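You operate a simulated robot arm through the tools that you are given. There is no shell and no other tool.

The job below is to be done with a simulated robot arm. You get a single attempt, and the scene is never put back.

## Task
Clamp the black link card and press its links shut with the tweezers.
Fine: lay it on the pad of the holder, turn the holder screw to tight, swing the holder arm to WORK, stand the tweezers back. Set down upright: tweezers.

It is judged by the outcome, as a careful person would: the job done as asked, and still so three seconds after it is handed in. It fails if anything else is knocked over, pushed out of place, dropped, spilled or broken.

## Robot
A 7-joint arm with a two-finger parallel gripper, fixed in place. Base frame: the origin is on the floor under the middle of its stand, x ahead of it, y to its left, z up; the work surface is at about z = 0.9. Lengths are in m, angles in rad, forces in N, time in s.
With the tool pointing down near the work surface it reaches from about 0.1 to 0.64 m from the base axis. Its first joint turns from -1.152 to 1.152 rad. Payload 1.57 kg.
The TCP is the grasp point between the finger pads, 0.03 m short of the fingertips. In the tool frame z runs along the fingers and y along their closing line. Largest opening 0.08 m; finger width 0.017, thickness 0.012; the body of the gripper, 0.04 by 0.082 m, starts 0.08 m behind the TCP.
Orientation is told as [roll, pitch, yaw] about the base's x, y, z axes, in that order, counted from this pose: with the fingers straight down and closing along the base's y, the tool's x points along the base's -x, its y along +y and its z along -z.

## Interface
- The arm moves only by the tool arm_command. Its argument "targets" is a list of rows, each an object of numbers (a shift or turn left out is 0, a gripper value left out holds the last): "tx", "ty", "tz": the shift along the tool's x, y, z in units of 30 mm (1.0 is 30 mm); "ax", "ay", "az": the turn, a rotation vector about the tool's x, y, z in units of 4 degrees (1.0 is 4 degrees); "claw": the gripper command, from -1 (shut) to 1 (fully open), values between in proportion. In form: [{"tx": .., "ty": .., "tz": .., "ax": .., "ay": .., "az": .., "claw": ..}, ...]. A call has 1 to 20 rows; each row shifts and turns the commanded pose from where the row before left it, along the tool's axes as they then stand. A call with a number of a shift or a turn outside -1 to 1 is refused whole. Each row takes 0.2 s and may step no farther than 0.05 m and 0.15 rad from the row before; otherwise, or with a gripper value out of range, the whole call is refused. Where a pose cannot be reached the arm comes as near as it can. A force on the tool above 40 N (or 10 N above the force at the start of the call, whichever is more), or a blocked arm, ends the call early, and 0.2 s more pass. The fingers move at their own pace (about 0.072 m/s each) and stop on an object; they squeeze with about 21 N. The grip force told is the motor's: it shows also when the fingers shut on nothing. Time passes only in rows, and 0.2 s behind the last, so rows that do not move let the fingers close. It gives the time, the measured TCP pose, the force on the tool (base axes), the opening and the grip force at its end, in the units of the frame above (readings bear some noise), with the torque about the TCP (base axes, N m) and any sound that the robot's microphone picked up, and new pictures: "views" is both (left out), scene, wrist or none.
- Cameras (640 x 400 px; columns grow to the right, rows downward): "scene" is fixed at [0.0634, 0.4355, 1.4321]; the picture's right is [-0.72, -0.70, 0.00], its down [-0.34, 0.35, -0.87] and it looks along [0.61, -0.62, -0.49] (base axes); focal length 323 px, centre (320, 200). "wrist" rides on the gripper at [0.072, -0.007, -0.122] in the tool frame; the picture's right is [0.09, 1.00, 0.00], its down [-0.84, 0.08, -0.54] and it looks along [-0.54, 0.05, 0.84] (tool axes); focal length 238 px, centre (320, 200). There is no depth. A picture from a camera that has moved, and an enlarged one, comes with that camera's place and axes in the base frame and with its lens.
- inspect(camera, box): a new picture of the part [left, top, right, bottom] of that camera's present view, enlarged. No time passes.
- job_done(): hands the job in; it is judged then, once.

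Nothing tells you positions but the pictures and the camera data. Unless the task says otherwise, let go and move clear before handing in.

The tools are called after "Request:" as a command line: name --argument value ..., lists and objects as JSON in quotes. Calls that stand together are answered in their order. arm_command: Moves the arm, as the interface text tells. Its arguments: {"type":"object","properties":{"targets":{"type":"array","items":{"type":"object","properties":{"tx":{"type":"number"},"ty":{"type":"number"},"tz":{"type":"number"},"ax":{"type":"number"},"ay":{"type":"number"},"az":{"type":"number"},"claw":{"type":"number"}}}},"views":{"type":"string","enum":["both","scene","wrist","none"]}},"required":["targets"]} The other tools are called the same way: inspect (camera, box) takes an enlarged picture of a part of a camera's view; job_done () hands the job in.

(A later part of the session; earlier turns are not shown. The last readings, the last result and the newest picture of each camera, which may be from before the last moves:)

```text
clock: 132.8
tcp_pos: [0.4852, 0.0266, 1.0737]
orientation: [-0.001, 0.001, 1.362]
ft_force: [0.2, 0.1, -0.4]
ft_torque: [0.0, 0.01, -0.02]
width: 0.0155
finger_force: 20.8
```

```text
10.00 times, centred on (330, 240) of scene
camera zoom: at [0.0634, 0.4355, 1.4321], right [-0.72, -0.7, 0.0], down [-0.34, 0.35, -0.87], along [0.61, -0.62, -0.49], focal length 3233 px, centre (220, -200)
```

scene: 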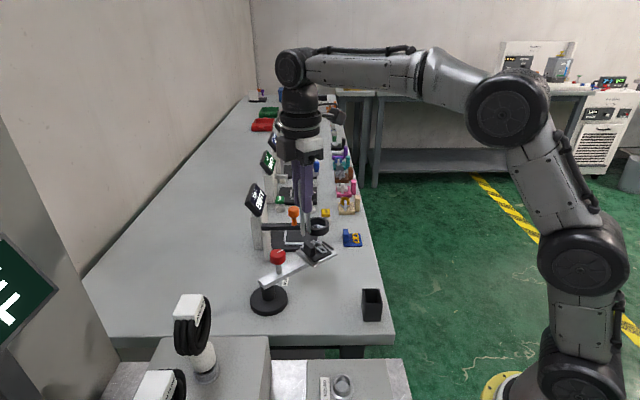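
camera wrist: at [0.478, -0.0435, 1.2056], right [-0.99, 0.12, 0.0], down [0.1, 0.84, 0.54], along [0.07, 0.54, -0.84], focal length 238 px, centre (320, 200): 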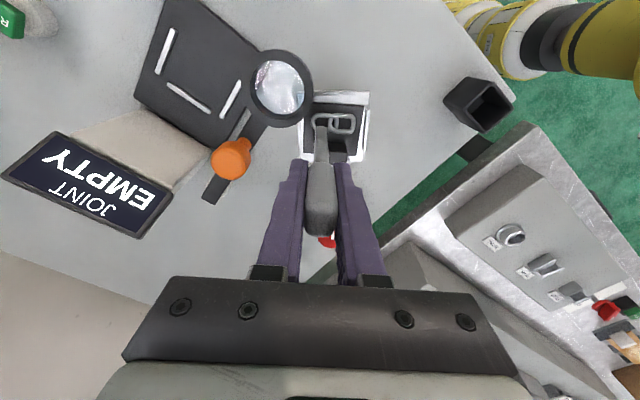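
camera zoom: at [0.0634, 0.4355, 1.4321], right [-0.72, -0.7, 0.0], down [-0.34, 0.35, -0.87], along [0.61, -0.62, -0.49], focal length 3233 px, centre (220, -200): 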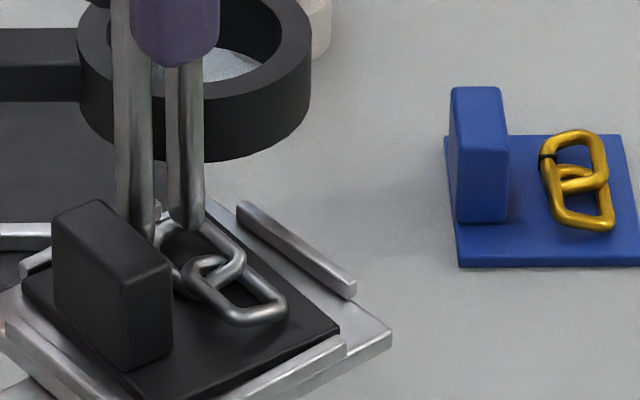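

Request:
arm_command --targets '[{"tz": 0.09}, {"ty": -0.05}, {"ty": -0.05}, {"ty": -0.04}, {}]' --views "none"

Request:
inspect --camera "wrist" --box '[290, 90, 360, 160]'

Request:
inspect --camera "scene" --box '[250, 200, 370, 310]'

```text
clock: 133.9
tcp_pos: [0.4895, 0.0247, 1.0705]
orientation: [-0.002, 0.002, 1.359]
ft_force: [0.1, -0.9, 0.3]
ft_torque: [0.02, 0.02, -0.03]
width: 0.0154
finger_force: 21.0
```

```text
5.71 times, centred on (325, 125) of wrist
camera zoom: at [0.4812, -0.0454, 1.1919], right [-0.99, 0.12, 0.0], down [0.1, 0.84, 0.54], along [0.07, 0.54, -0.84], focal length 1362 px, centre (291, 629)
```

zoom: 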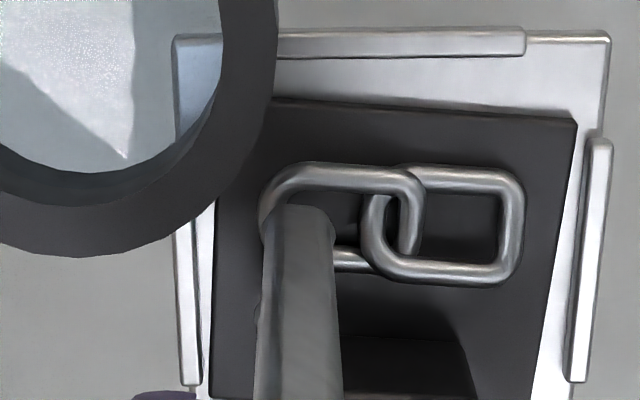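

```text
3.64 times, centred on (310, 255) of scene
camera zoom: at [0.0634, 0.4355, 1.4321], right [-0.72, -0.7, 0.0], down [-0.34, 0.35, -0.87], along [0.61, -0.62, -0.49], focal length 1176 px, centre (356, 0)
```

zoom: 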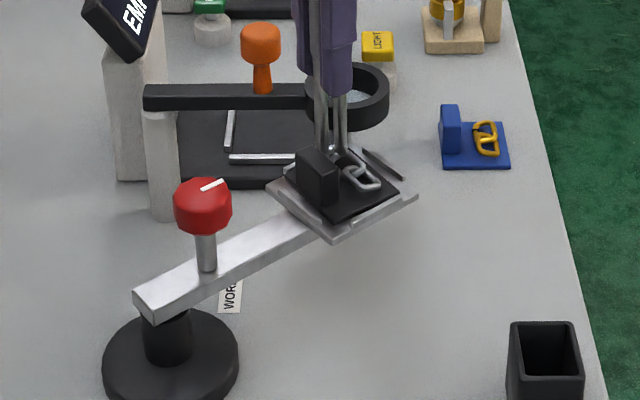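

Request:
arm_command --targets '[{"ty": 0.1}, {"tz": 0.04}, {"tz": 0.03}, {}]' --views "none"

Request:
inspect --camera "wrist" --box '[290, 90, 360, 160]'

```text
clock: 134.9
tcp_pos: [0.4859, 0.0254, 1.0693]
orientation: [-0.006, -0.001, 1.361]
ft_force: [0.8, -1.4, 4.6]
ft_torque: [-0.03, -0.03, 0.01]
width: 0.0154
finger_force: 21.0
```

```text
5.71 times, centred on (325, 125) of wrist
camera zoom: at [0.4778, -0.0449, 1.191], right [-0.99, 0.12, 0.0], down [0.1, 0.84, 0.54], along [0.07, 0.54, -0.84], focal length 1362 px, centre (291, 629)
```

zoom: 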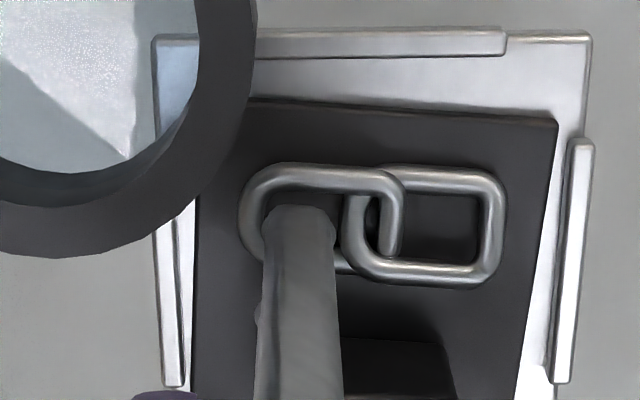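

Light contact (4.6 N) right at the gap. I'll press slightly more and hold for several seconds.

Request:
arm_command --targets '[{"tz": 0.02}, {}, {}, {}, {}, {}, {}, {}, {}, {}, {}, {}, {}, {}, {}, {}, {}, {}, {}, {}]' --views "none"

```text
clock: 139.2
tcp_pos: [0.4847, 0.0258, 1.0691]
orientation: [-0.003, -0.001, 1.36]
ft_force: [-0.9, 0.0, 20.1]
ft_torque: [-0.12, 0.03, -0.01]
width: 0.0156
finger_force: 20.5
```

Request:
arm_command --targets '[{"tz": -0.2}, {"tz": -0.5}, {"tz": -1}, {"tz": -0.8}, {"ty": 0.8}, {"ty": 0.8}, {"ty": 0.3}, {}]' --views "both"

Request:
inspect --camera "wrist" --box '[250, 90, 290, 125]'

```text
clock: 140.9
tcp_pos: [0.4291, 0.038, 1.1422]
orientation: [0.0, 0.002, 1.361]
ft_force: [-0.9, 0.3, -0.3]
ft_torque: [-0.03, 0.0, 0.03]
width: 0.0156
finger_force: 20.9
camera wrist: at [0.4209, -0.0325, 1.2643], right [-0.99, 0.12, 0.0], down [0.1, 0.84, 0.54], along [0.07, 0.54, -0.84], focal length 238 px, centre (320, 200)
```

scene: 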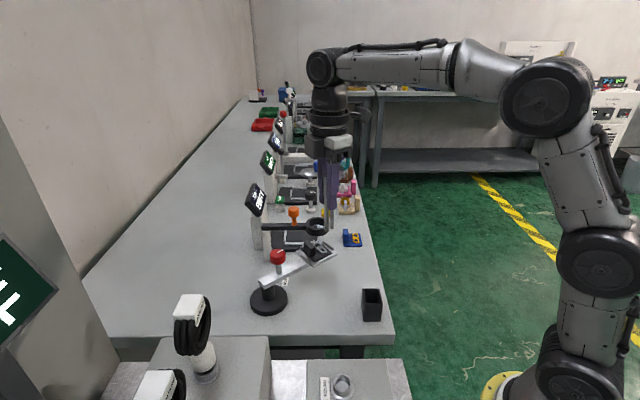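
wrist: 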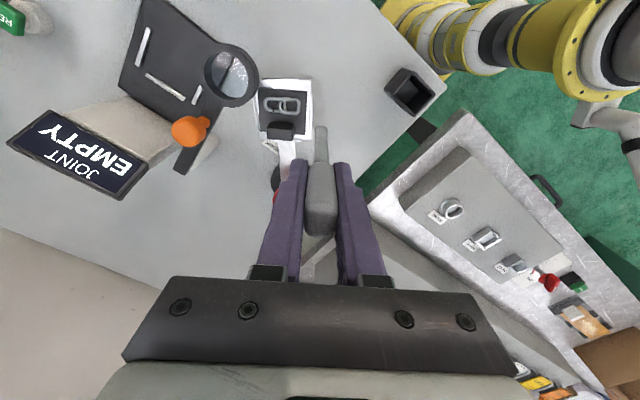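

```text
11.43 times, centred on (270, 108) of wrist
camera zoom: at [0.4209, -0.0325, 1.2643], right [-0.99, 0.12, 0.0], down [0.1, 0.84, 0.54], along [0.07, 0.54, -0.84], focal length 2724 px, centre (891, 1257)
```

zoom: 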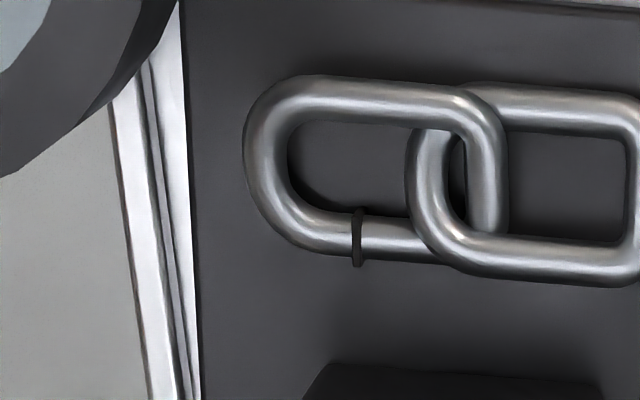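

The band looks unchanged, and the arm has crept about 2° off the stop again under the pressing. I'll nudge the bar back to the stop and then make one more gentle press with a tip directly on the gap.

Request:
arm_command --targets '[{"tx": -0.8, "ty": -0.26}, {"tx": -0.79, "ty": -0.26}, {"tz": 0.8}, {"tz": 0.9}, {"tz": 0.9}, {"tz": 0.5}, {}]' --views "wrist"

Request:
inspect --camera "wrist" --box '[250, 70, 390, 220]'

```text
clock: 142.6
tcp_pos: [0.4544, 0.0813, 1.0507]
orientation: [-0.002, 0.002, 1.361]
ft_force: [0.5, -0.9, -0.5]
ft_torque: [-0.02, -0.05, -0.01]
width: 0.0152
finger_force: 20.9
camera wrist: at [0.4464, 0.0111, 1.1709], right [-0.99, 0.12, 0.0], down [0.1, 0.84, 0.54], along [0.07, 0.54, -0.84], focal length 238 px, centre (320, 200)
```

wrist: 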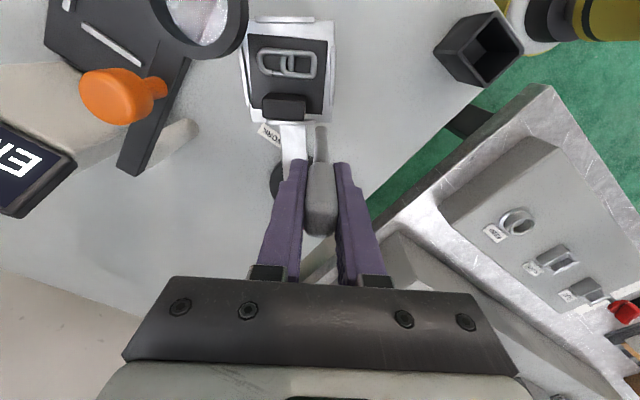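

```text
2.67 times, centred on (320, 145) of wrist
camera zoom: at [0.4464, 0.0111, 1.1709], right [-0.99, 0.12, 0.0], down [0.1, 0.84, 0.54], along [0.07, 0.54, -0.84], focal length 636 px, centre (320, 347)
```

zoom: 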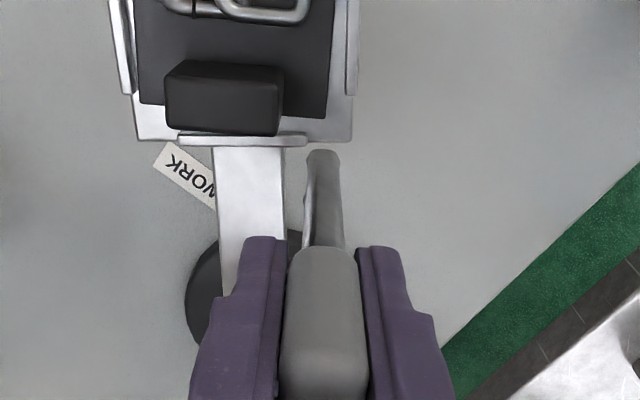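

Request:
arm_command --targets '[{"ty": -0.1}, {"ty": -0.08}, {}]' --views "none"

Request:
arm_command --targets '[{"ty": -0.04}, {"ty": -0.04}, {}]' --views "none"

Request:
arm_command --targets '[{"ty": -0.03}, {}]' --views "wrist"

Request:
inspect --camera "scene" --box '[250, 200, 370, 310]'

```text
clock: 143.3
tcp_pos: [0.4601, 0.081, 1.0481]
orientation: [-0.002, 0.001, 1.362]
ft_force: [-1.3, 1.3, -0.3]
ft_torque: [0.01, 0.11, 0.04]
width: 0.0153
finger_force: 20.7
```

```text
clock: 144.2
tcp_pos: [0.4612, 0.0792, 1.0494]
orientation: [-0.002, 0.003, 1.362]
ft_force: [-4.4, -2.2, -0.5]
ft_torque: [-0.04, 0.33, 0.02]
width: 0.0156
finger_force: 21.0
```

```text
clock: 144.8
tcp_pos: [0.4627, 0.0797, 1.0494]
orientation: [0.0, 0.002, 1.362]
ft_force: [-8.6, 1.7, 1.9]
ft_torque: [0.12, 0.71, 0.04]
width: 0.0158
finger_force: 21.3
camera wrist: at [0.4551, 0.0089, 1.1708], right [-0.99, 0.12, 0.0], down [0.1, 0.84, 0.54], along [0.06, 0.54, -0.84], focal length 238 px, centre (320, 200)
```

wrist: 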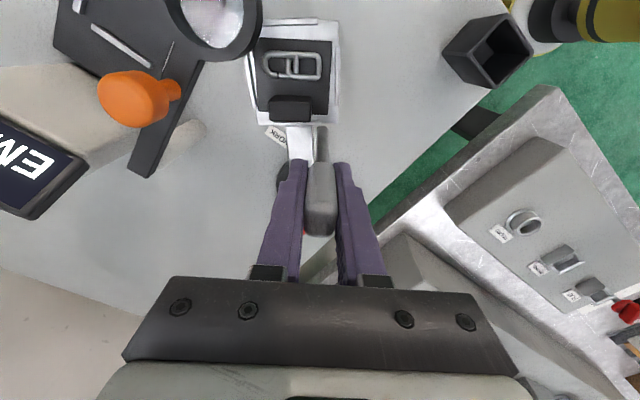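

```text
3.64 times, centred on (310, 255) of scene
camera zoom: at [0.0632, 0.4355, 1.4321], right [-0.72, -0.7, 0.0], down [-0.34, 0.35, -0.87], along [0.61, -0.62, -0.49], focal length 1176 px, centre (356, 0)
```

zoom: 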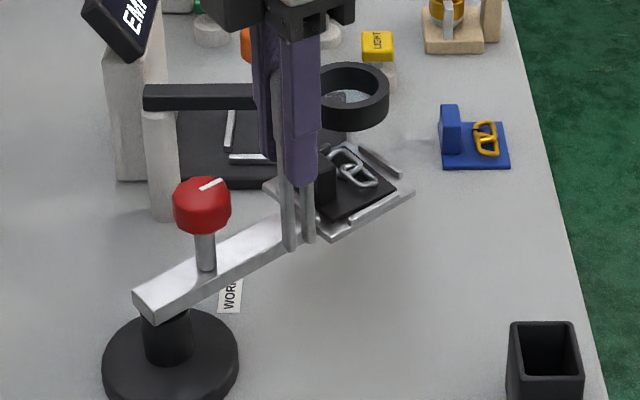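

Request:
arm_command --targets '[{"ty": 0.15}, {"ty": 0.2}, {"tz": -0.8}, {"tz": -1}, {"tz": -1}, {"tx": 0.92, "ty": -0.78}, {"tx": 0.92, "ty": -0.78}, {"tz": 0.7}, {"tz": 0.8}, {}]' --views "wrist"

Request:
inspect --camera "wrist" --box '[290, 90, 360, 160]'

Request:
inspect --camera "scene" --box '[310, 220, 350, 260]'

```text
clock: 146.9
tcp_pos: [0.4894, 0.0173, 1.0888]
orientation: [-0.003, 0.002, 1.361]
ft_force: [-0.2, 0.8, -0.1]
ft_torque: [-0.01, -0.01, -0.01]
width: 0.0156
finger_force: 20.9
camera wrist: at [0.4813, -0.0535, 1.2106], right [-0.99, 0.12, 0.0], down [0.1, 0.84, 0.54], along [0.07, 0.54, -0.84], focal length 238 px, centre (320, 200)
```

wrist: 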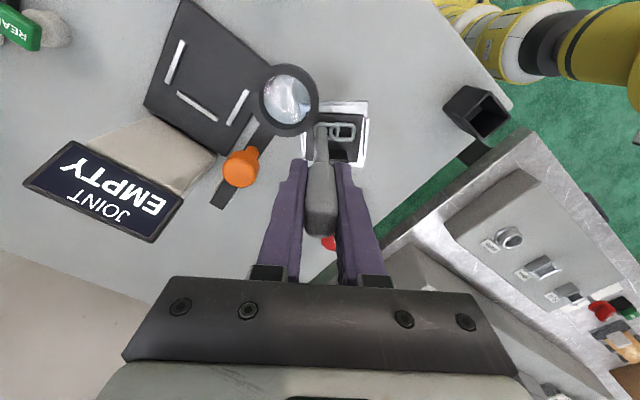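

```text
5.71 times, centred on (325, 125) of wrist
camera zoom: at [0.4813, -0.0535, 1.2106], right [-0.99, 0.12, 0.0], down [0.1, 0.84, 0.54], along [0.07, 0.54, -0.84], focal length 1362 px, centre (291, 629)
```

zoom: 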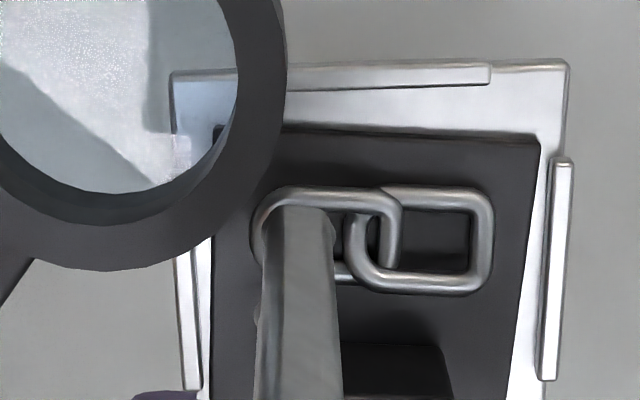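

```text
10.00 times, centred on (330, 240) of scene
camera zoom: at [0.0634, 0.4355, 1.4321], right [-0.72, -0.7, 0.0], down [-0.34, 0.35, -0.87], along [0.61, -0.62, -0.49], focal length 3233 px, centre (220, -200)
```

zoom: 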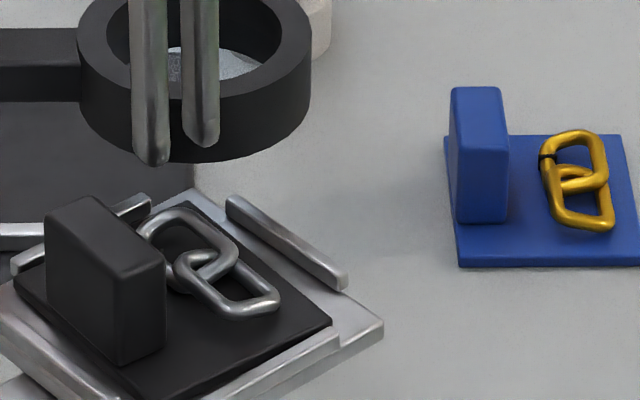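

Request:
arm_command --targets '[{"ty": 0.05, "tz": 0.2}, {"tz": 0.2}, {"tz": 0.08}, {}]' --views "none"

Request:
arm_command --targets '[{"tz": 0.04}, {"tz": 0.04}, {}]' --views "none"

```text
clock: 147.9
tcp_pos: [0.4863, 0.0168, 1.0737]
orientation: [-0.002, 0.004, 1.361]
ft_force: [-0.4, 0.7, 0.2]
ft_torque: [0.02, 0.02, 0.02]
width: 0.0156
finger_force: 20.9
```

```text
clock: 148.8
tcp_pos: [0.4866, 0.0184, 1.0715]
orientation: [-0.002, 0.002, 1.362]
ft_force: [-0.8, 0.4, -0.9]
ft_torque: [-0.02, -0.01, 0.0]
width: 0.0156
finger_force: 20.8
```

Request:
arm_command --targets '[{"tz": 0.04}, {"tz": 0.03}, {}]' --views "none"

Request:
inspect --camera "wrist" --box '[290, 90, 360, 160]'

Request:
inspect --camera "scene" --box '[310, 220, 350, 260]'

```text
clock: 149.6
tcp_pos: [0.487, 0.0184, 1.0699]
orientation: [-0.002, 0.002, 1.362]
ft_force: [0.6, 0.5, -1.0]
ft_torque: [-0.02, 0.01, 0.01]
width: 0.0157
finger_force: 20.4
```

```text
5.71 times, centred on (325, 125) of wrist
camera zoom: at [0.479, -0.0528, 1.1913], right [-0.99, 0.12, 0.0], down [0.1, 0.84, 0.54], along [0.07, 0.54, -0.84], focal length 1362 px, centre (291, 629)
```

zoom: 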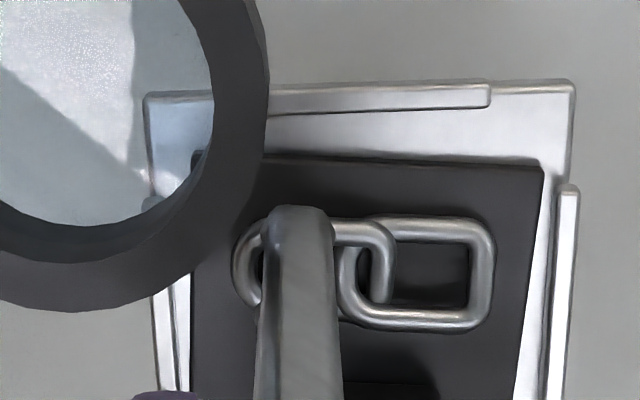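

```text
10.00 times, centred on (330, 240) of scene
camera zoom: at [0.0634, 0.4355, 1.4321], right [-0.72, -0.7, 0.0], down [-0.34, 0.35, -0.87], along [0.61, -0.62, -0.49], focal length 3233 px, centre (220, -200)
```

zoom: 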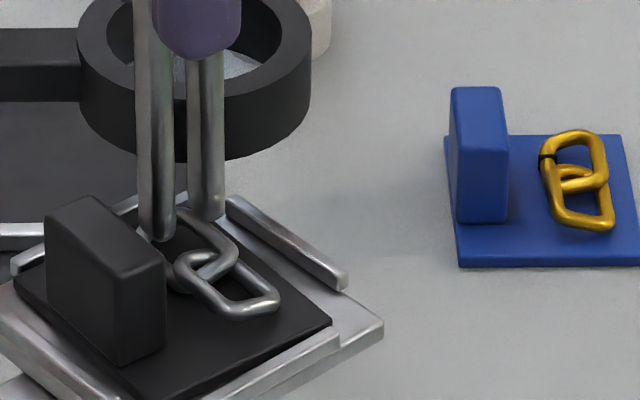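

Request:
arm_command --targets '[{"tz": 0.04}, {"tz": 0.03}, {}]' --views "none"

Request:
arm_command --targets '[{"tz": 0.03}, {}]' --views "none"

```text
clock: 150.3
tcp_pos: [0.4869, 0.0178, 1.0694]
orientation: [-0.006, 0.0, 1.361]
ft_force: [0.0, -2.4, 7.1]
ft_torque: [-0.07, 0.06, 0.01]
width: 0.0155
finger_force: 21.0
```

```text
clock: 150.9
tcp_pos: [0.4869, 0.0184, 1.0695]
orientation: [-0.007, -0.001, 1.36]
ft_force: [-0.2, 0.7, 17.4]
ft_torque: [0.05, 0.02, 0.01]
width: 0.0155
finger_force: 21.4
```

Request:
arm_command --targets '[{"tz": -0.01}, {}, {}, {}, {}, {}]' --views "none"

Request:
arm_command --targets '[{"tz": -0.2}, {"tz": -0.5}, {"tz": -1}, {"tz": -0.8}, {"ty": 0.8}, {"ty": 0.8}, {"ty": 0.3}, {}]' --views "wrist"

Request:
inspect --camera "wrist" --box '[250, 90, 300, 135]'

```text
clock: 152.3
tcp_pos: [0.4867, 0.0188, 1.0684]
orientation: [-0.005, 0.001, 1.361]
ft_force: [0.3, 0.6, 23.3]
ft_torque: [0.02, 0.02, -0.02]
width: 0.0155
finger_force: 21.2
```

```text
clock: 154.2
tcp_pos: [0.4324, 0.0283, 1.1415]
orientation: [-0.002, 0.002, 1.362]
ft_force: [-0.3, -0.1, 0.5]
ft_torque: [0.01, 0.02, 0.0]
width: 0.0153
finger_force: 21.1
camera wrist: at [0.4235, -0.0415, 1.2636], right [-0.99, 0.12, 0.0], down [0.1, 0.84, 0.54], along [0.07, 0.54, -0.84], focal length 238 px, centre (320, 200)
```

wrist: 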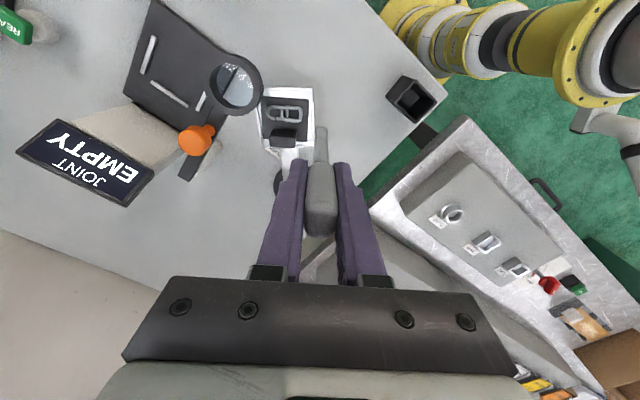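

```text
8.89 times, centred on (275, 112) of wrist
camera zoom: at [0.4235, -0.0415, 1.2636], right [-0.99, 0.12, 0.0], down [0.1, 0.84, 0.54], along [0.07, 0.54, -0.84], focal length 2119 px, centre (720, 978)
```

zoom: 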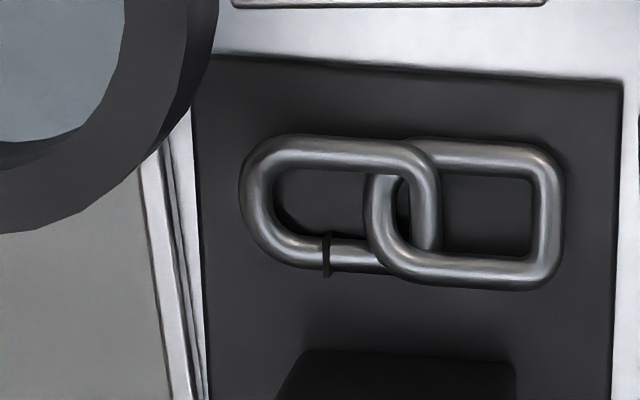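

The band still doesn't change. Before another attempt I want the clamp conditions beyond doubt: a full re-tighten of the screw and a firm push to the WORK stop. That means parking the tweezers, so I'll rotate back to yaw -45° toward the cup.

Request:
arm_command --targets '[{"az": 1}, {"az": 1}, {"az": 1}, {"az": 1}, {"az": 1}, {"az": 1}, {"az": 1}, {"az": 1}, {"az": 1}, {"az": 1}, {"az": 1}, {"az": 1}, {"az": 1}, {"az": 1}, {"az": 1}, {"az": 1}, {"az": 1}, {"az": 1}, {"az": 1}, {"az": 1}]' --views "none"

Request:
arm_command --targets '[{"az": 1}, {"az": 1}, {"az": 1}, {"az": 1}, {"az": 1}, {"az": 1}, {"az": 1}, {"az": 1}, {"az": 1}, {"az": 1}, {"az": 0.75}, {}]' --views "wrist"

```text
clock: 158.3
tcp_pos: [0.4303, 0.0293, 1.1432]
orientation: [0.0, -0.001, -0.037]
ft_force: [-0.1, -0.8, -0.2]
ft_torque: [0.01, 0.0, -0.01]
width: 0.0155
finger_force: 21.0
```

```text
clock: 160.9
tcp_pos: [0.431, 0.0297, 1.1419]
orientation: [0.0, -0.003, -0.787]
ft_force: [-0.3, -0.5, -0.4]
ft_torque: [0.01, 0.01, -0.01]
width: 0.0156
finger_force: 21.0
camera wrist: at [0.376, 0.0776, 1.2631], right [0.64, 0.77, 0.0], down [0.64, -0.54, 0.54], along [0.42, -0.35, -0.84], focal length 238 px, centre (320, 200)
```

wrist: 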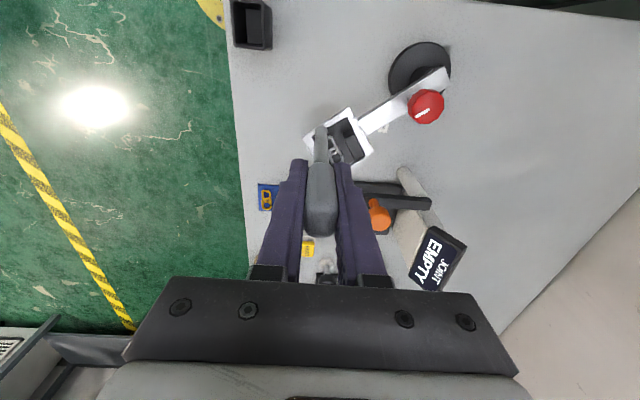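

Request:
inspect --camera "wrist" --box '[330, 30, 470, 180]'

Request:
arm_command --targets '[{"tx": 0.45, "ty": -0.46}, {"tx": 0.45, "ty": -0.46}, {"tx": 0.45, "ty": -0.46}, {"tx": 0.45, "ty": -0.46}, {"tx": 0.45, "ty": -0.46}, {"tx": 0.4, "ty": -0.46}, {}]' --views "both"

Request:
inspect --camera "wrist" --box '[270, 60, 370, 240]'

```text
2.67 times, centred on (400, 105) of wrist
camera zoom: at [0.376, 0.0776, 1.2631], right [0.64, 0.77, 0.0], down [0.64, -0.54, 0.54], along [0.42, -0.35, -0.84], focal length 636 px, centre (107, 453)
```

zoom: 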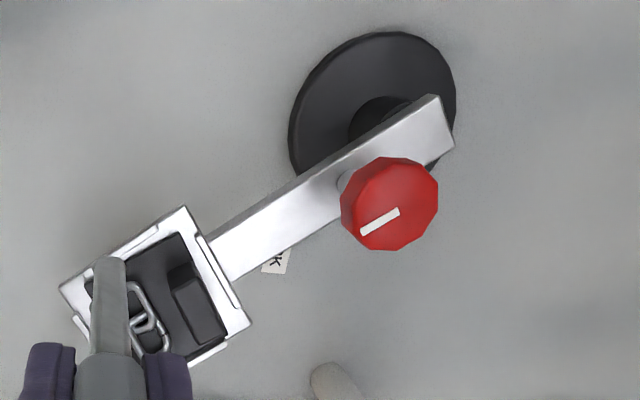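

```text
clock: 162.6
tcp_pos: [0.3164, 0.0301, 1.1409]
orientation: [0.0, -0.003, -0.788]
ft_force: [0.4, -0.5, -0.2]
ft_torque: [-0.01, 0.02, 0.0]
width: 0.0154
finger_force: 21.0
camera wrist: at [0.2617, 0.077, 1.2623], right [0.64, 0.77, 0.0], down [0.65, -0.54, 0.54], along [0.42, -0.35, -0.84], focal length 238 px, centre (320, 200)
```

scene: 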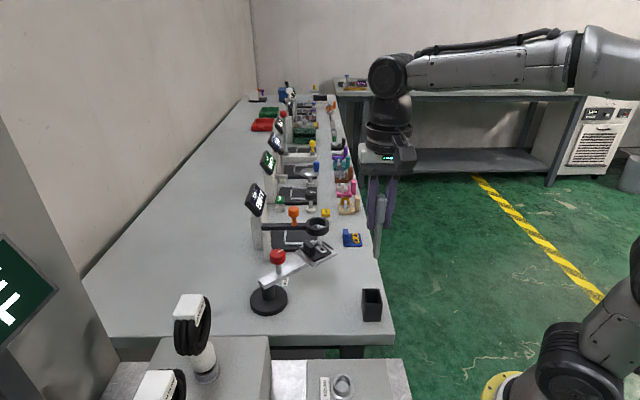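
wrist: 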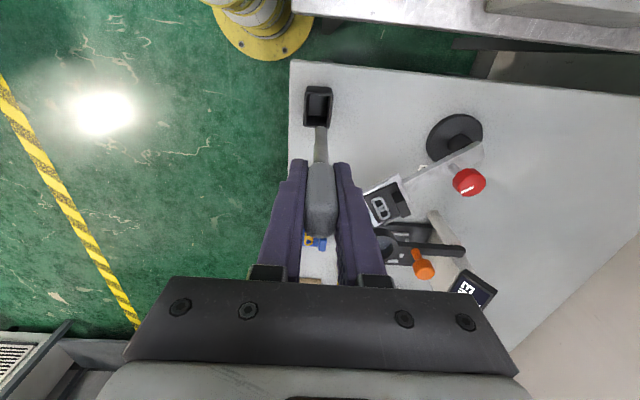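

```text
2.22 times, centred on (320, 150) of wrist
camera zoom: at [0.2617, 0.077, 1.2623], right [0.64, 0.77, 0.0], down [0.65, -0.54, 0.54], along [0.42, -0.35, -0.84], focal length 530 px, centre (320, 311)
```

zoom: 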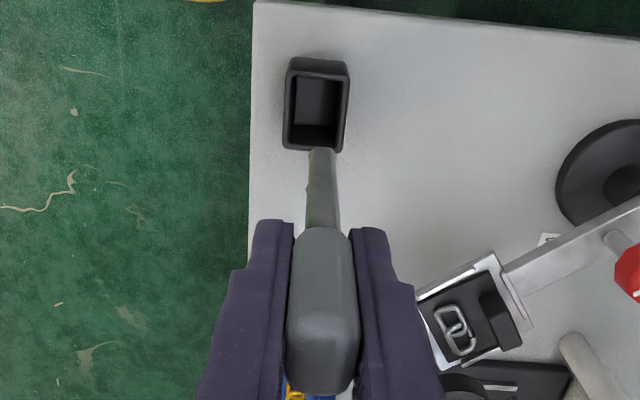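

Request:
inspect --camera "scene" --box '[350, 170, 410, 330]'

Request:
arm_command --targets '[{"tx": -0.057, "ty": -0.075, "tz": 0.5}, {"tz": 0.8}, {"tz": 0.7}, {}]' --views "both"

Request:
inspect --camera "scene" --box '[340, 220, 410, 330]'

Request:
inspect --camera "wrist" --box '[270, 60, 370, 240]'

```text
2.50 times, centred on (380, 250) of scene
camera zoom: at [0.0634, 0.4355, 1.4321], right [-0.72, -0.7, 0.0], down [-0.34, 0.35, -0.87], along [0.61, -0.62, -0.49], focal length 808 px, centre (170, 75)
```

zoom: 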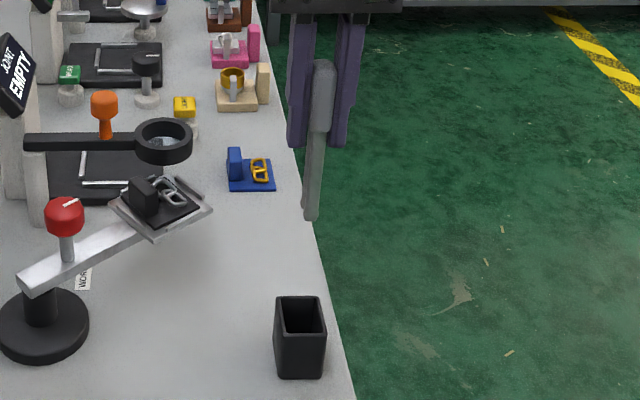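

```text
clock: 163.6
tcp_pos: [0.3157, 0.0261, 1.081]
orientation: [0.0, -0.002, -0.786]
ft_force: [-0.2, -0.1, -0.8]
ft_torque: [0.01, 0.01, 0.01]
width: 0.0153
finger_force: 20.9
camera wrist: at [0.2603, 0.0728, 1.2025], right [0.64, 0.77, 0.0], down [0.65, -0.54, 0.54], along [0.42, -0.35, -0.84], focal length 238 px, centre (320, 200)
```

scene: 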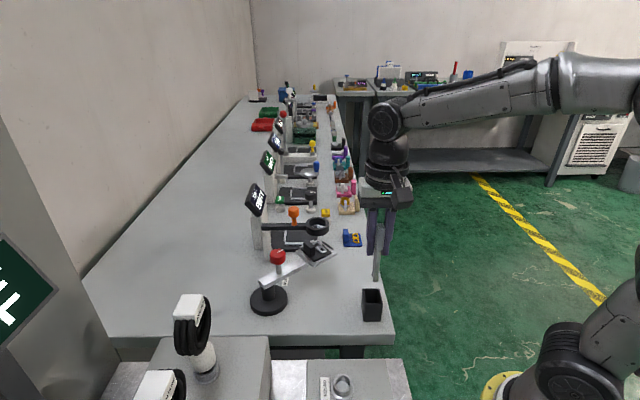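
wrist: 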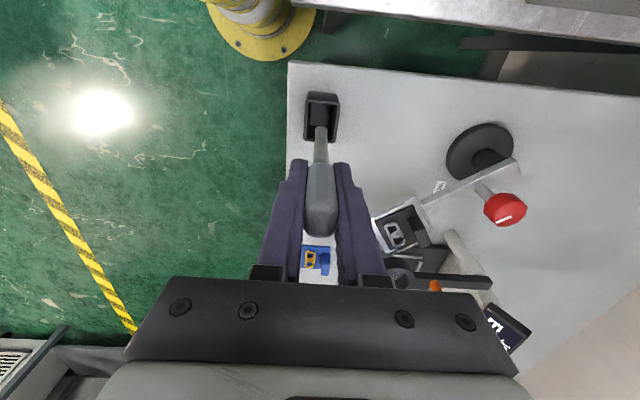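

```text
3.64 times, centred on (375, 275) of scene
camera zoom: at [0.0634, 0.4355, 1.4321], right [-0.72, -0.7, 0.0], down [-0.34, 0.35, -0.87], along [0.61, -0.62, -0.49], focal length 1176 px, centre (120, -73)
```

zoom: 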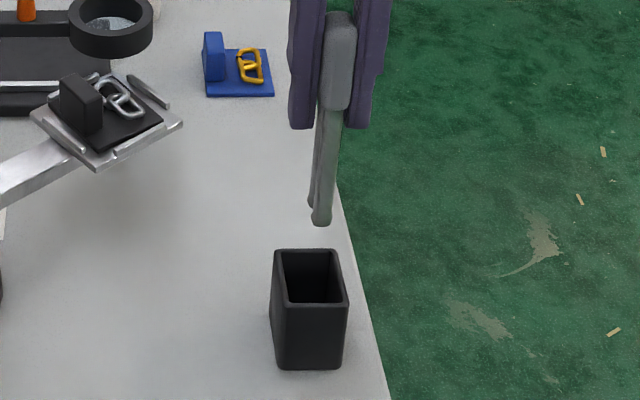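

```text
2.22 times, centred on (320, 150) of wrist
camera zoom: at [0.2603, 0.0728, 1.2025], right [0.64, 0.77, 0.0], down [0.65, -0.54, 0.54], along [0.42, -0.35, -0.84], focal length 530 px, centre (320, 311)
```

zoom: 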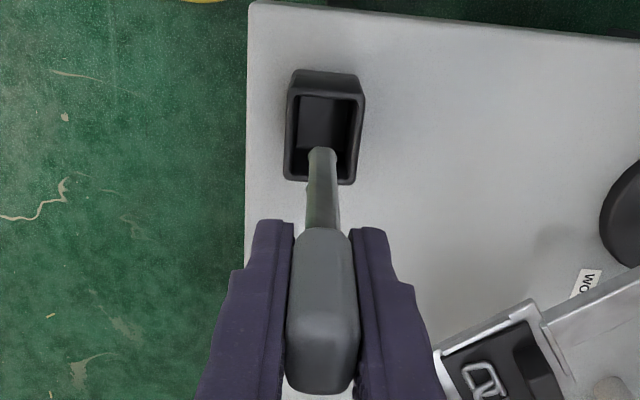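

The tip lines up with the cup opening. I'll lower in steps until the tweezers rest on the cup floor.

Request:
arm_command --targets '[{"tz": 0.5}, {"tz": 0.6}, {"tz": 0.6}, {"tz": 0.5}, {}]' --views "none"

Request:
inspect --camera "scene" --box '[340, 220, 410, 330]'

Request:
inspect --camera "wrist" --box '[270, 60, 370, 240]'

```text
clock: 164.8
tcp_pos: [0.3147, 0.0256, 1.0149]
orientation: [-0.001, -0.003, -0.785]
ft_force: [-0.1, 0.0, -0.8]
ft_torque: [-0.03, -0.01, 0.01]
width: 0.0158
finger_force: 21.6
```

```text
3.64 times, centred on (375, 275) of scene
camera zoom: at [0.0634, 0.4355, 1.4321], right [-0.72, -0.7, 0.0], down [-0.34, 0.35, -0.87], along [0.61, -0.62, -0.49], focal length 1176 px, centre (120, -73)
```

zoom: 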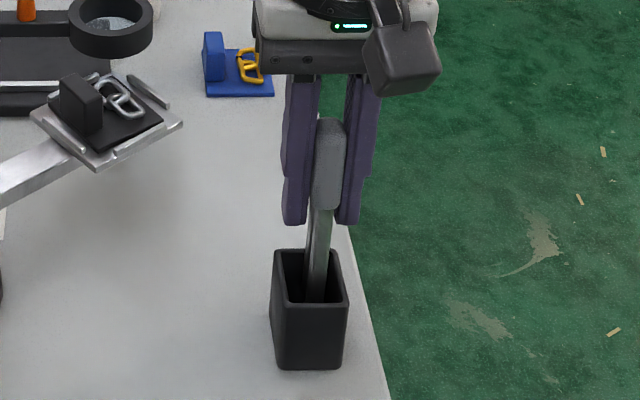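

```text
2.22 times, centred on (320, 150) of wrist
camera zoom: at [0.2598, 0.0715, 1.1372], right [0.64, 0.77, 0.0], down [0.65, -0.54, 0.54], along [0.42, -0.35, -0.84], focal length 530 px, centre (320, 311)
```

zoom: 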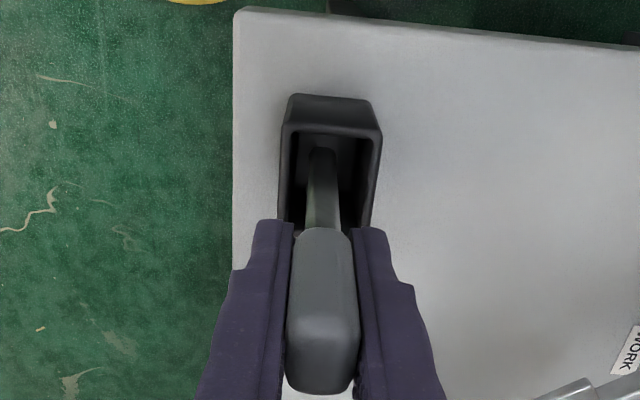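

Request:
arm_command --targets '[{"tz": 0.3}, {"tz": 0.2}, {}]' --views "none"

Request:
arm_command --targets '[{"tz": 0.1}, {"tz": 0.08}, {}]' --views "none"

```text
clock: 165.6
tcp_pos: [0.3148, 0.0252, 1.0011]
orientation: [0.002, -0.001, -0.785]
ft_force: [-0.2, -0.3, -0.5]
ft_torque: [-0.03, 0.0, 0.01]
width: 0.0156
finger_force: 21.0
```

```text
clock: 166.3
tcp_pos: [0.3159, 0.0243, 0.9943]
orientation: [0.0, -0.002, -0.785]
ft_force: [0.4, -0.5, -0.1]
ft_torque: [0.02, 0.0, 0.02]
width: 0.0156
finger_force: 21.2
```

Request:
arm_command --targets '[{"tz": 0.07}, {"tz": 0.05}, {}]' --views "none"

Request:
inspect --camera "scene" --box '[340, 220, 410, 330]'

```text
clock: 167.2
tcp_pos: [0.3162, 0.025, 0.9923]
orientation: [0.002, -0.006, -0.785]
ft_force: [-4.8, 1.1, 18.1]
ft_torque: [0.06, 0.4, -0.02]
width: 0.0153
finger_force: 20.7
```

```text
3.64 times, centred on (375, 275) of scene
camera zoom: at [0.0631, 0.4355, 1.4322], right [-0.72, -0.7, 0.0], down [-0.34, 0.35, -0.87], along [0.61, -0.62, -0.49], focal length 1176 px, centre (120, -73)
```

zoom: 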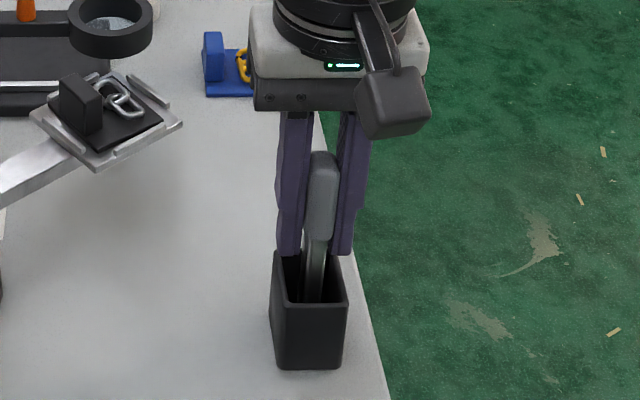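

Seated on the cup floor. I'll ease off, open, and rise straight up.

Request:
arm_command --targets '[{"tz": -0.04}, {"claw": -0.4}, {"claw": 0.0}, {"claw": 0.3}, {"tz": -0.4}, {"tz": -0.8}, {"tz": -1}, {"tz": -1}, {"tz": -0.8}, {}]' --views "both"

Request:
inspect --camera "scene" --box '[340, 220, 410, 330]'

Request:
inspect --camera "wrist" --box '[270, 60, 370, 240]'

```text
clock: 169.3
tcp_pos: [0.3152, 0.0233, 1.116]
orientation: [0.0, -0.001, -0.784]
ft_force: [-0.7, 0.2, 0.7]
ft_torque: [-0.01, 0.04, 0.0]
width: 0.0522
finger_force: 0.0
camera wrist: at [0.2606, 0.071, 1.2356], right [0.64, 0.77, 0.0], down [0.65, -0.54, 0.54], along [0.42, -0.35, -0.84], focal length 238 px, centre (320, 200)
```

scene: 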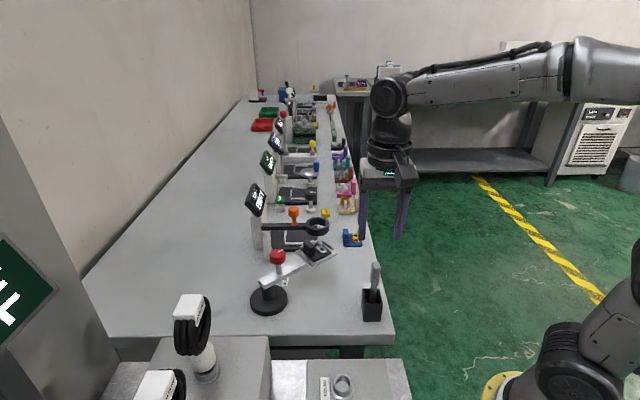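
wrist: 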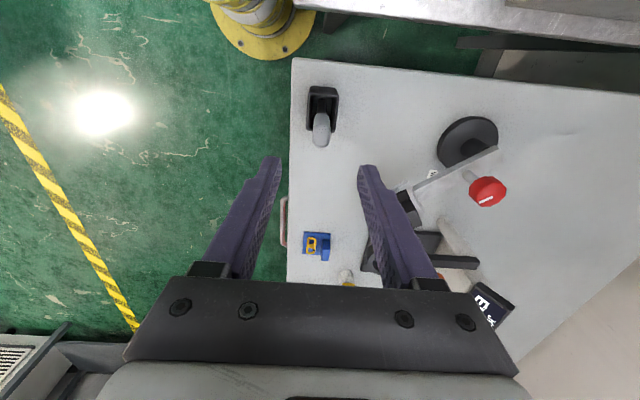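

```text
3.64 times, centred on (375, 275) of scene
camera zoom: at [0.0634, 0.4355, 1.4321], right [-0.72, -0.7, 0.0], down [-0.34, 0.35, -0.87], along [0.61, -0.62, -0.49], focal length 1176 px, centre (120, -73)
```

zoom: 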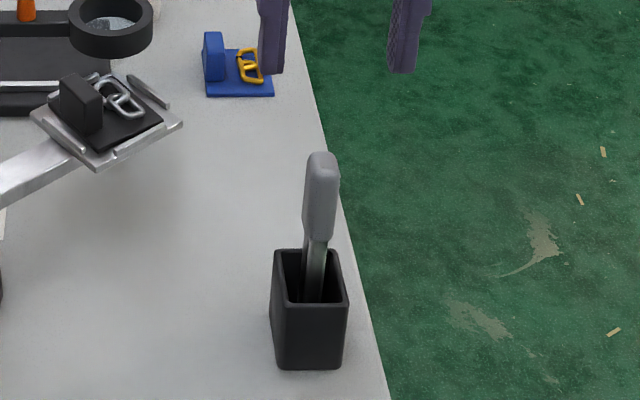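

```text
2.22 times, centred on (320, 150) of wrist
camera zoom: at [0.2606, 0.071, 1.2356], right [0.64, 0.77, 0.0], down [0.65, -0.54, 0.54], along [0.42, -0.35, -0.84], focal length 530 px, centre (320, 311)
```

zoom: 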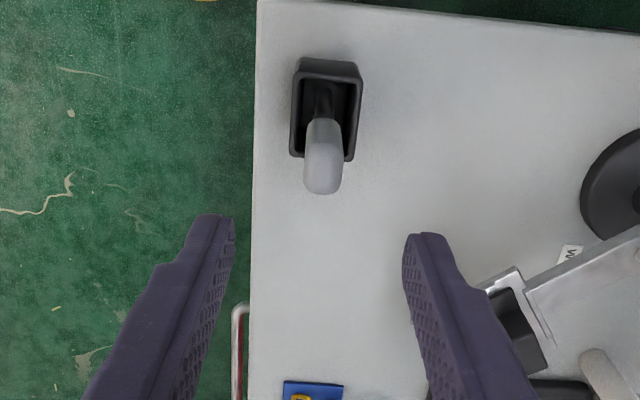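

The tweezers stand upright in their cup. Now I'll go back to the screw knob near (0.485, 0.129) to verify it's fully tight.

Request:
arm_command --targets '[{"tx": -0.216, "ty": 0.925, "claw": 0.5}, {"tx": -0.216, "ty": 0.925}, {"tx": -0.216, "ty": 0.925}, {"tx": -0.216, "ty": 0.925}, {"tx": -0.216, "ty": 0.925}, {"tx": -0.216, "ty": 0.925}, {"tx": -0.216, "ty": 0.925}, {}]' --views "wrist"

Request:
inspect --camera "wrist" --box '[230, 60, 410, 200]'

```text
clock: 171.2
tcp_pos: [0.485, 0.1303, 1.115]
orientation: [0.002, -0.003, -0.786]
ft_force: [0.2, 0.4, 0.5]
ft_torque: [0.01, 0.02, 0.0]
width: 0.0601
finger_force: 0.1
camera wrist: at [0.431, 0.1772, 1.236], right [0.64, 0.77, 0.0], down [0.65, -0.54, 0.54], along [0.42, -0.35, -0.84], focal length 238 px, centre (320, 200)
```

wrist: 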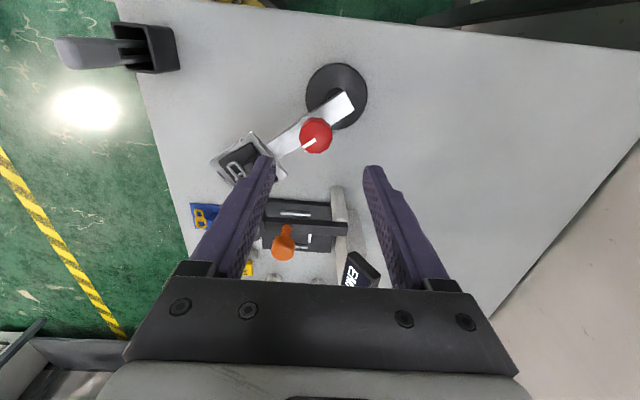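

```text
2.86 times, centred on (320, 130) of wrist
camera zoom: at [0.431, 0.1772, 1.236], right [0.64, 0.77, 0.0], down [0.65, -0.54, 0.54], along [0.42, -0.35, -0.84], focal length 681 px, centre (320, 400)
```

zoom: 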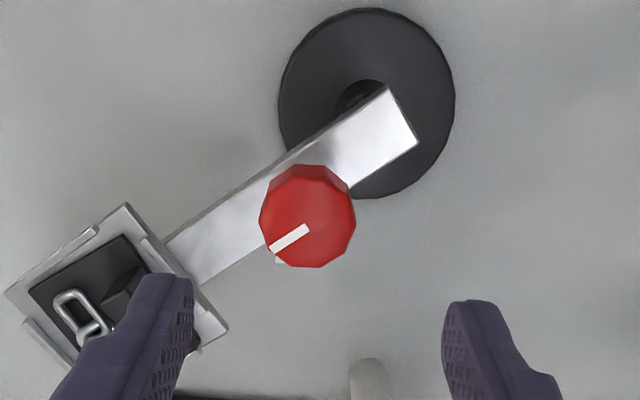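

Request:
arm_command --targets '[{"tx": -0.07, "ty": -0.14, "tz": 0.9}, {"tz": 0.9}, {"tz": 0.9}, {}]' --views "wrist"

Request:
inspect --camera "wrist" --box '[250, 110, 390, 230]'

```text
clock: 172.2
tcp_pos: [0.4818, 0.1237, 1.0338]
orientation: [0.0, -0.004, -0.786]
ft_force: [-0.1, -0.1, 0.5]
ft_torque: [0.01, 0.03, 0.0]
width: 0.0601
finger_force: 0.0
camera wrist: at [0.4283, 0.1722, 1.1542], right [0.64, 0.77, 0.0], down [0.65, -0.54, 0.54], along [0.42, -0.35, -0.84], focal length 238 px, centre (320, 200)
```

wrist: 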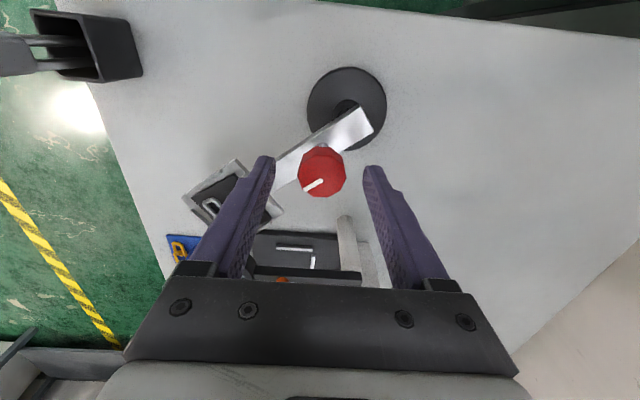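

```text
3.33 times, centred on (320, 170) of wrist
camera zoom: at [0.4283, 0.1722, 1.1542], right [0.64, 0.77, 0.0], down [0.65, -0.54, 0.54], along [0.42, -0.35, -0.84], focal length 794 px, centre (320, 300)
```

zoom: 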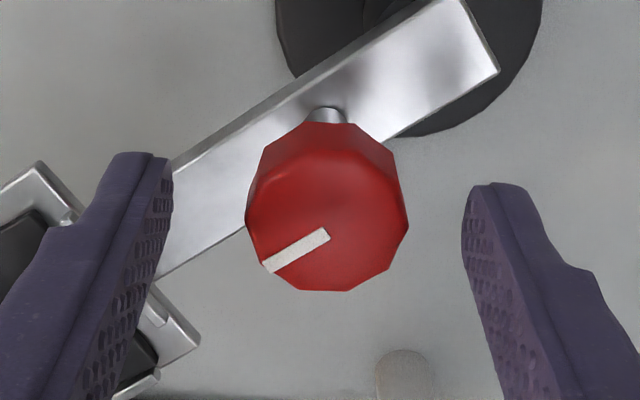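

Request:
arm_command --targets '[{"tx": -0.04, "ty": 0.04, "tz": 0.4}, {"tz": 0.4}, {}, {"claw": -1}, {"claw": -1}, {"claw": -1}, {"claw": -1}]' --views "wrist"

Request:
inspect --camera "wrist" --box '[250, 110, 390, 230]'

Request:
inspect --camera "scene" --box '[250, 200, 370, 310]'

```text
clock: 173.8
tcp_pos: [0.4859, 0.1259, 1.0089]
orientation: [-0.003, -0.001, -0.785]
ft_force: [-5.7, -5.5, 0.4]
ft_torque: [-0.02, 0.06, 0.09]
width: 0.0316
finger_force: 40.2
camera wrist: at [0.4307, 0.1722, 1.1297], right [0.64, 0.77, 0.0], down [0.65, -0.54, 0.54], along [0.42, -0.35, -0.84], focal length 238 px, centre (320, 200)
```

wrist: 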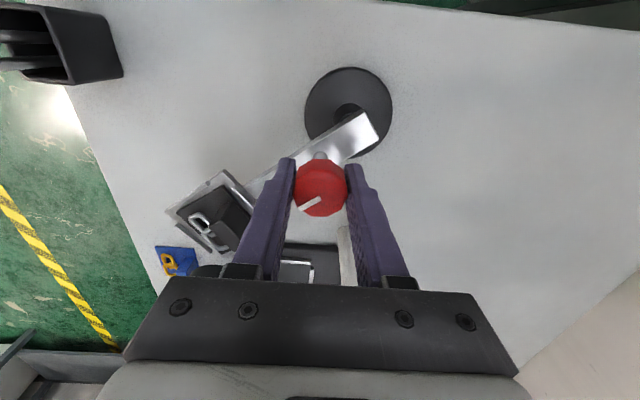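

```text
3.33 times, centred on (320, 170) of wrist
camera zoom: at [0.4307, 0.1722, 1.1297], right [0.64, 0.77, 0.0], down [0.65, -0.54, 0.54], along [0.42, -0.35, -0.84], focal length 794 px, centre (320, 300)
```

zoom: 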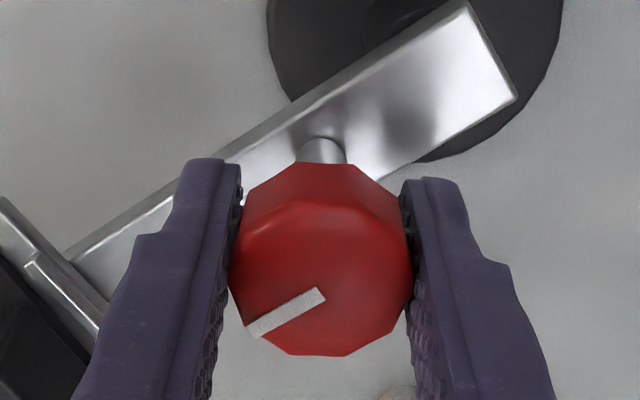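

```text
3.64 times, centred on (310, 255) of scene
camera zoom: at [0.0633, 0.4353, 1.4322], right [-0.72, -0.7, 0.0], down [-0.34, 0.35, -0.87], along [0.61, -0.62, -0.49], focal length 1176 px, centre (356, 0)
```

zoom: 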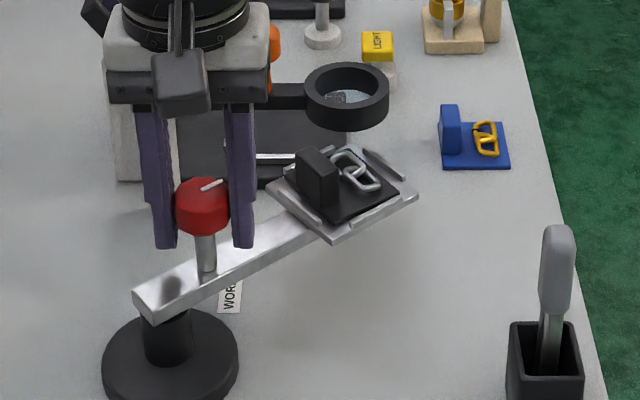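

Request:
arm_command --targets '[{"az": 0.5}, {"az": 0.5}, {}]' --views "none"

Request:
arm_command --targets '[{"az": 0.5}, {"az": 0.5}, {}]' --views "none"

```text
clock: 174.6
tcp_pos: [0.4858, 0.125, 1.009]
orientation: [-0.002, -0.002, -0.856]
ft_force: [-17.8, -10.9, 3.8]
ft_torque: [0.06, -0.46, 0.46]
width: 0.0315
finger_force: 40.6
```

```text
clock: 175.3
tcp_pos: [0.4856, 0.125, 1.0086]
orientation: [-0.003, -0.001, -0.928]
ft_force: [-14.0, -19.2, 6.6]
ft_torque: [0.72, 0.16, 0.48]
width: 0.0315
finger_force: 39.9
```

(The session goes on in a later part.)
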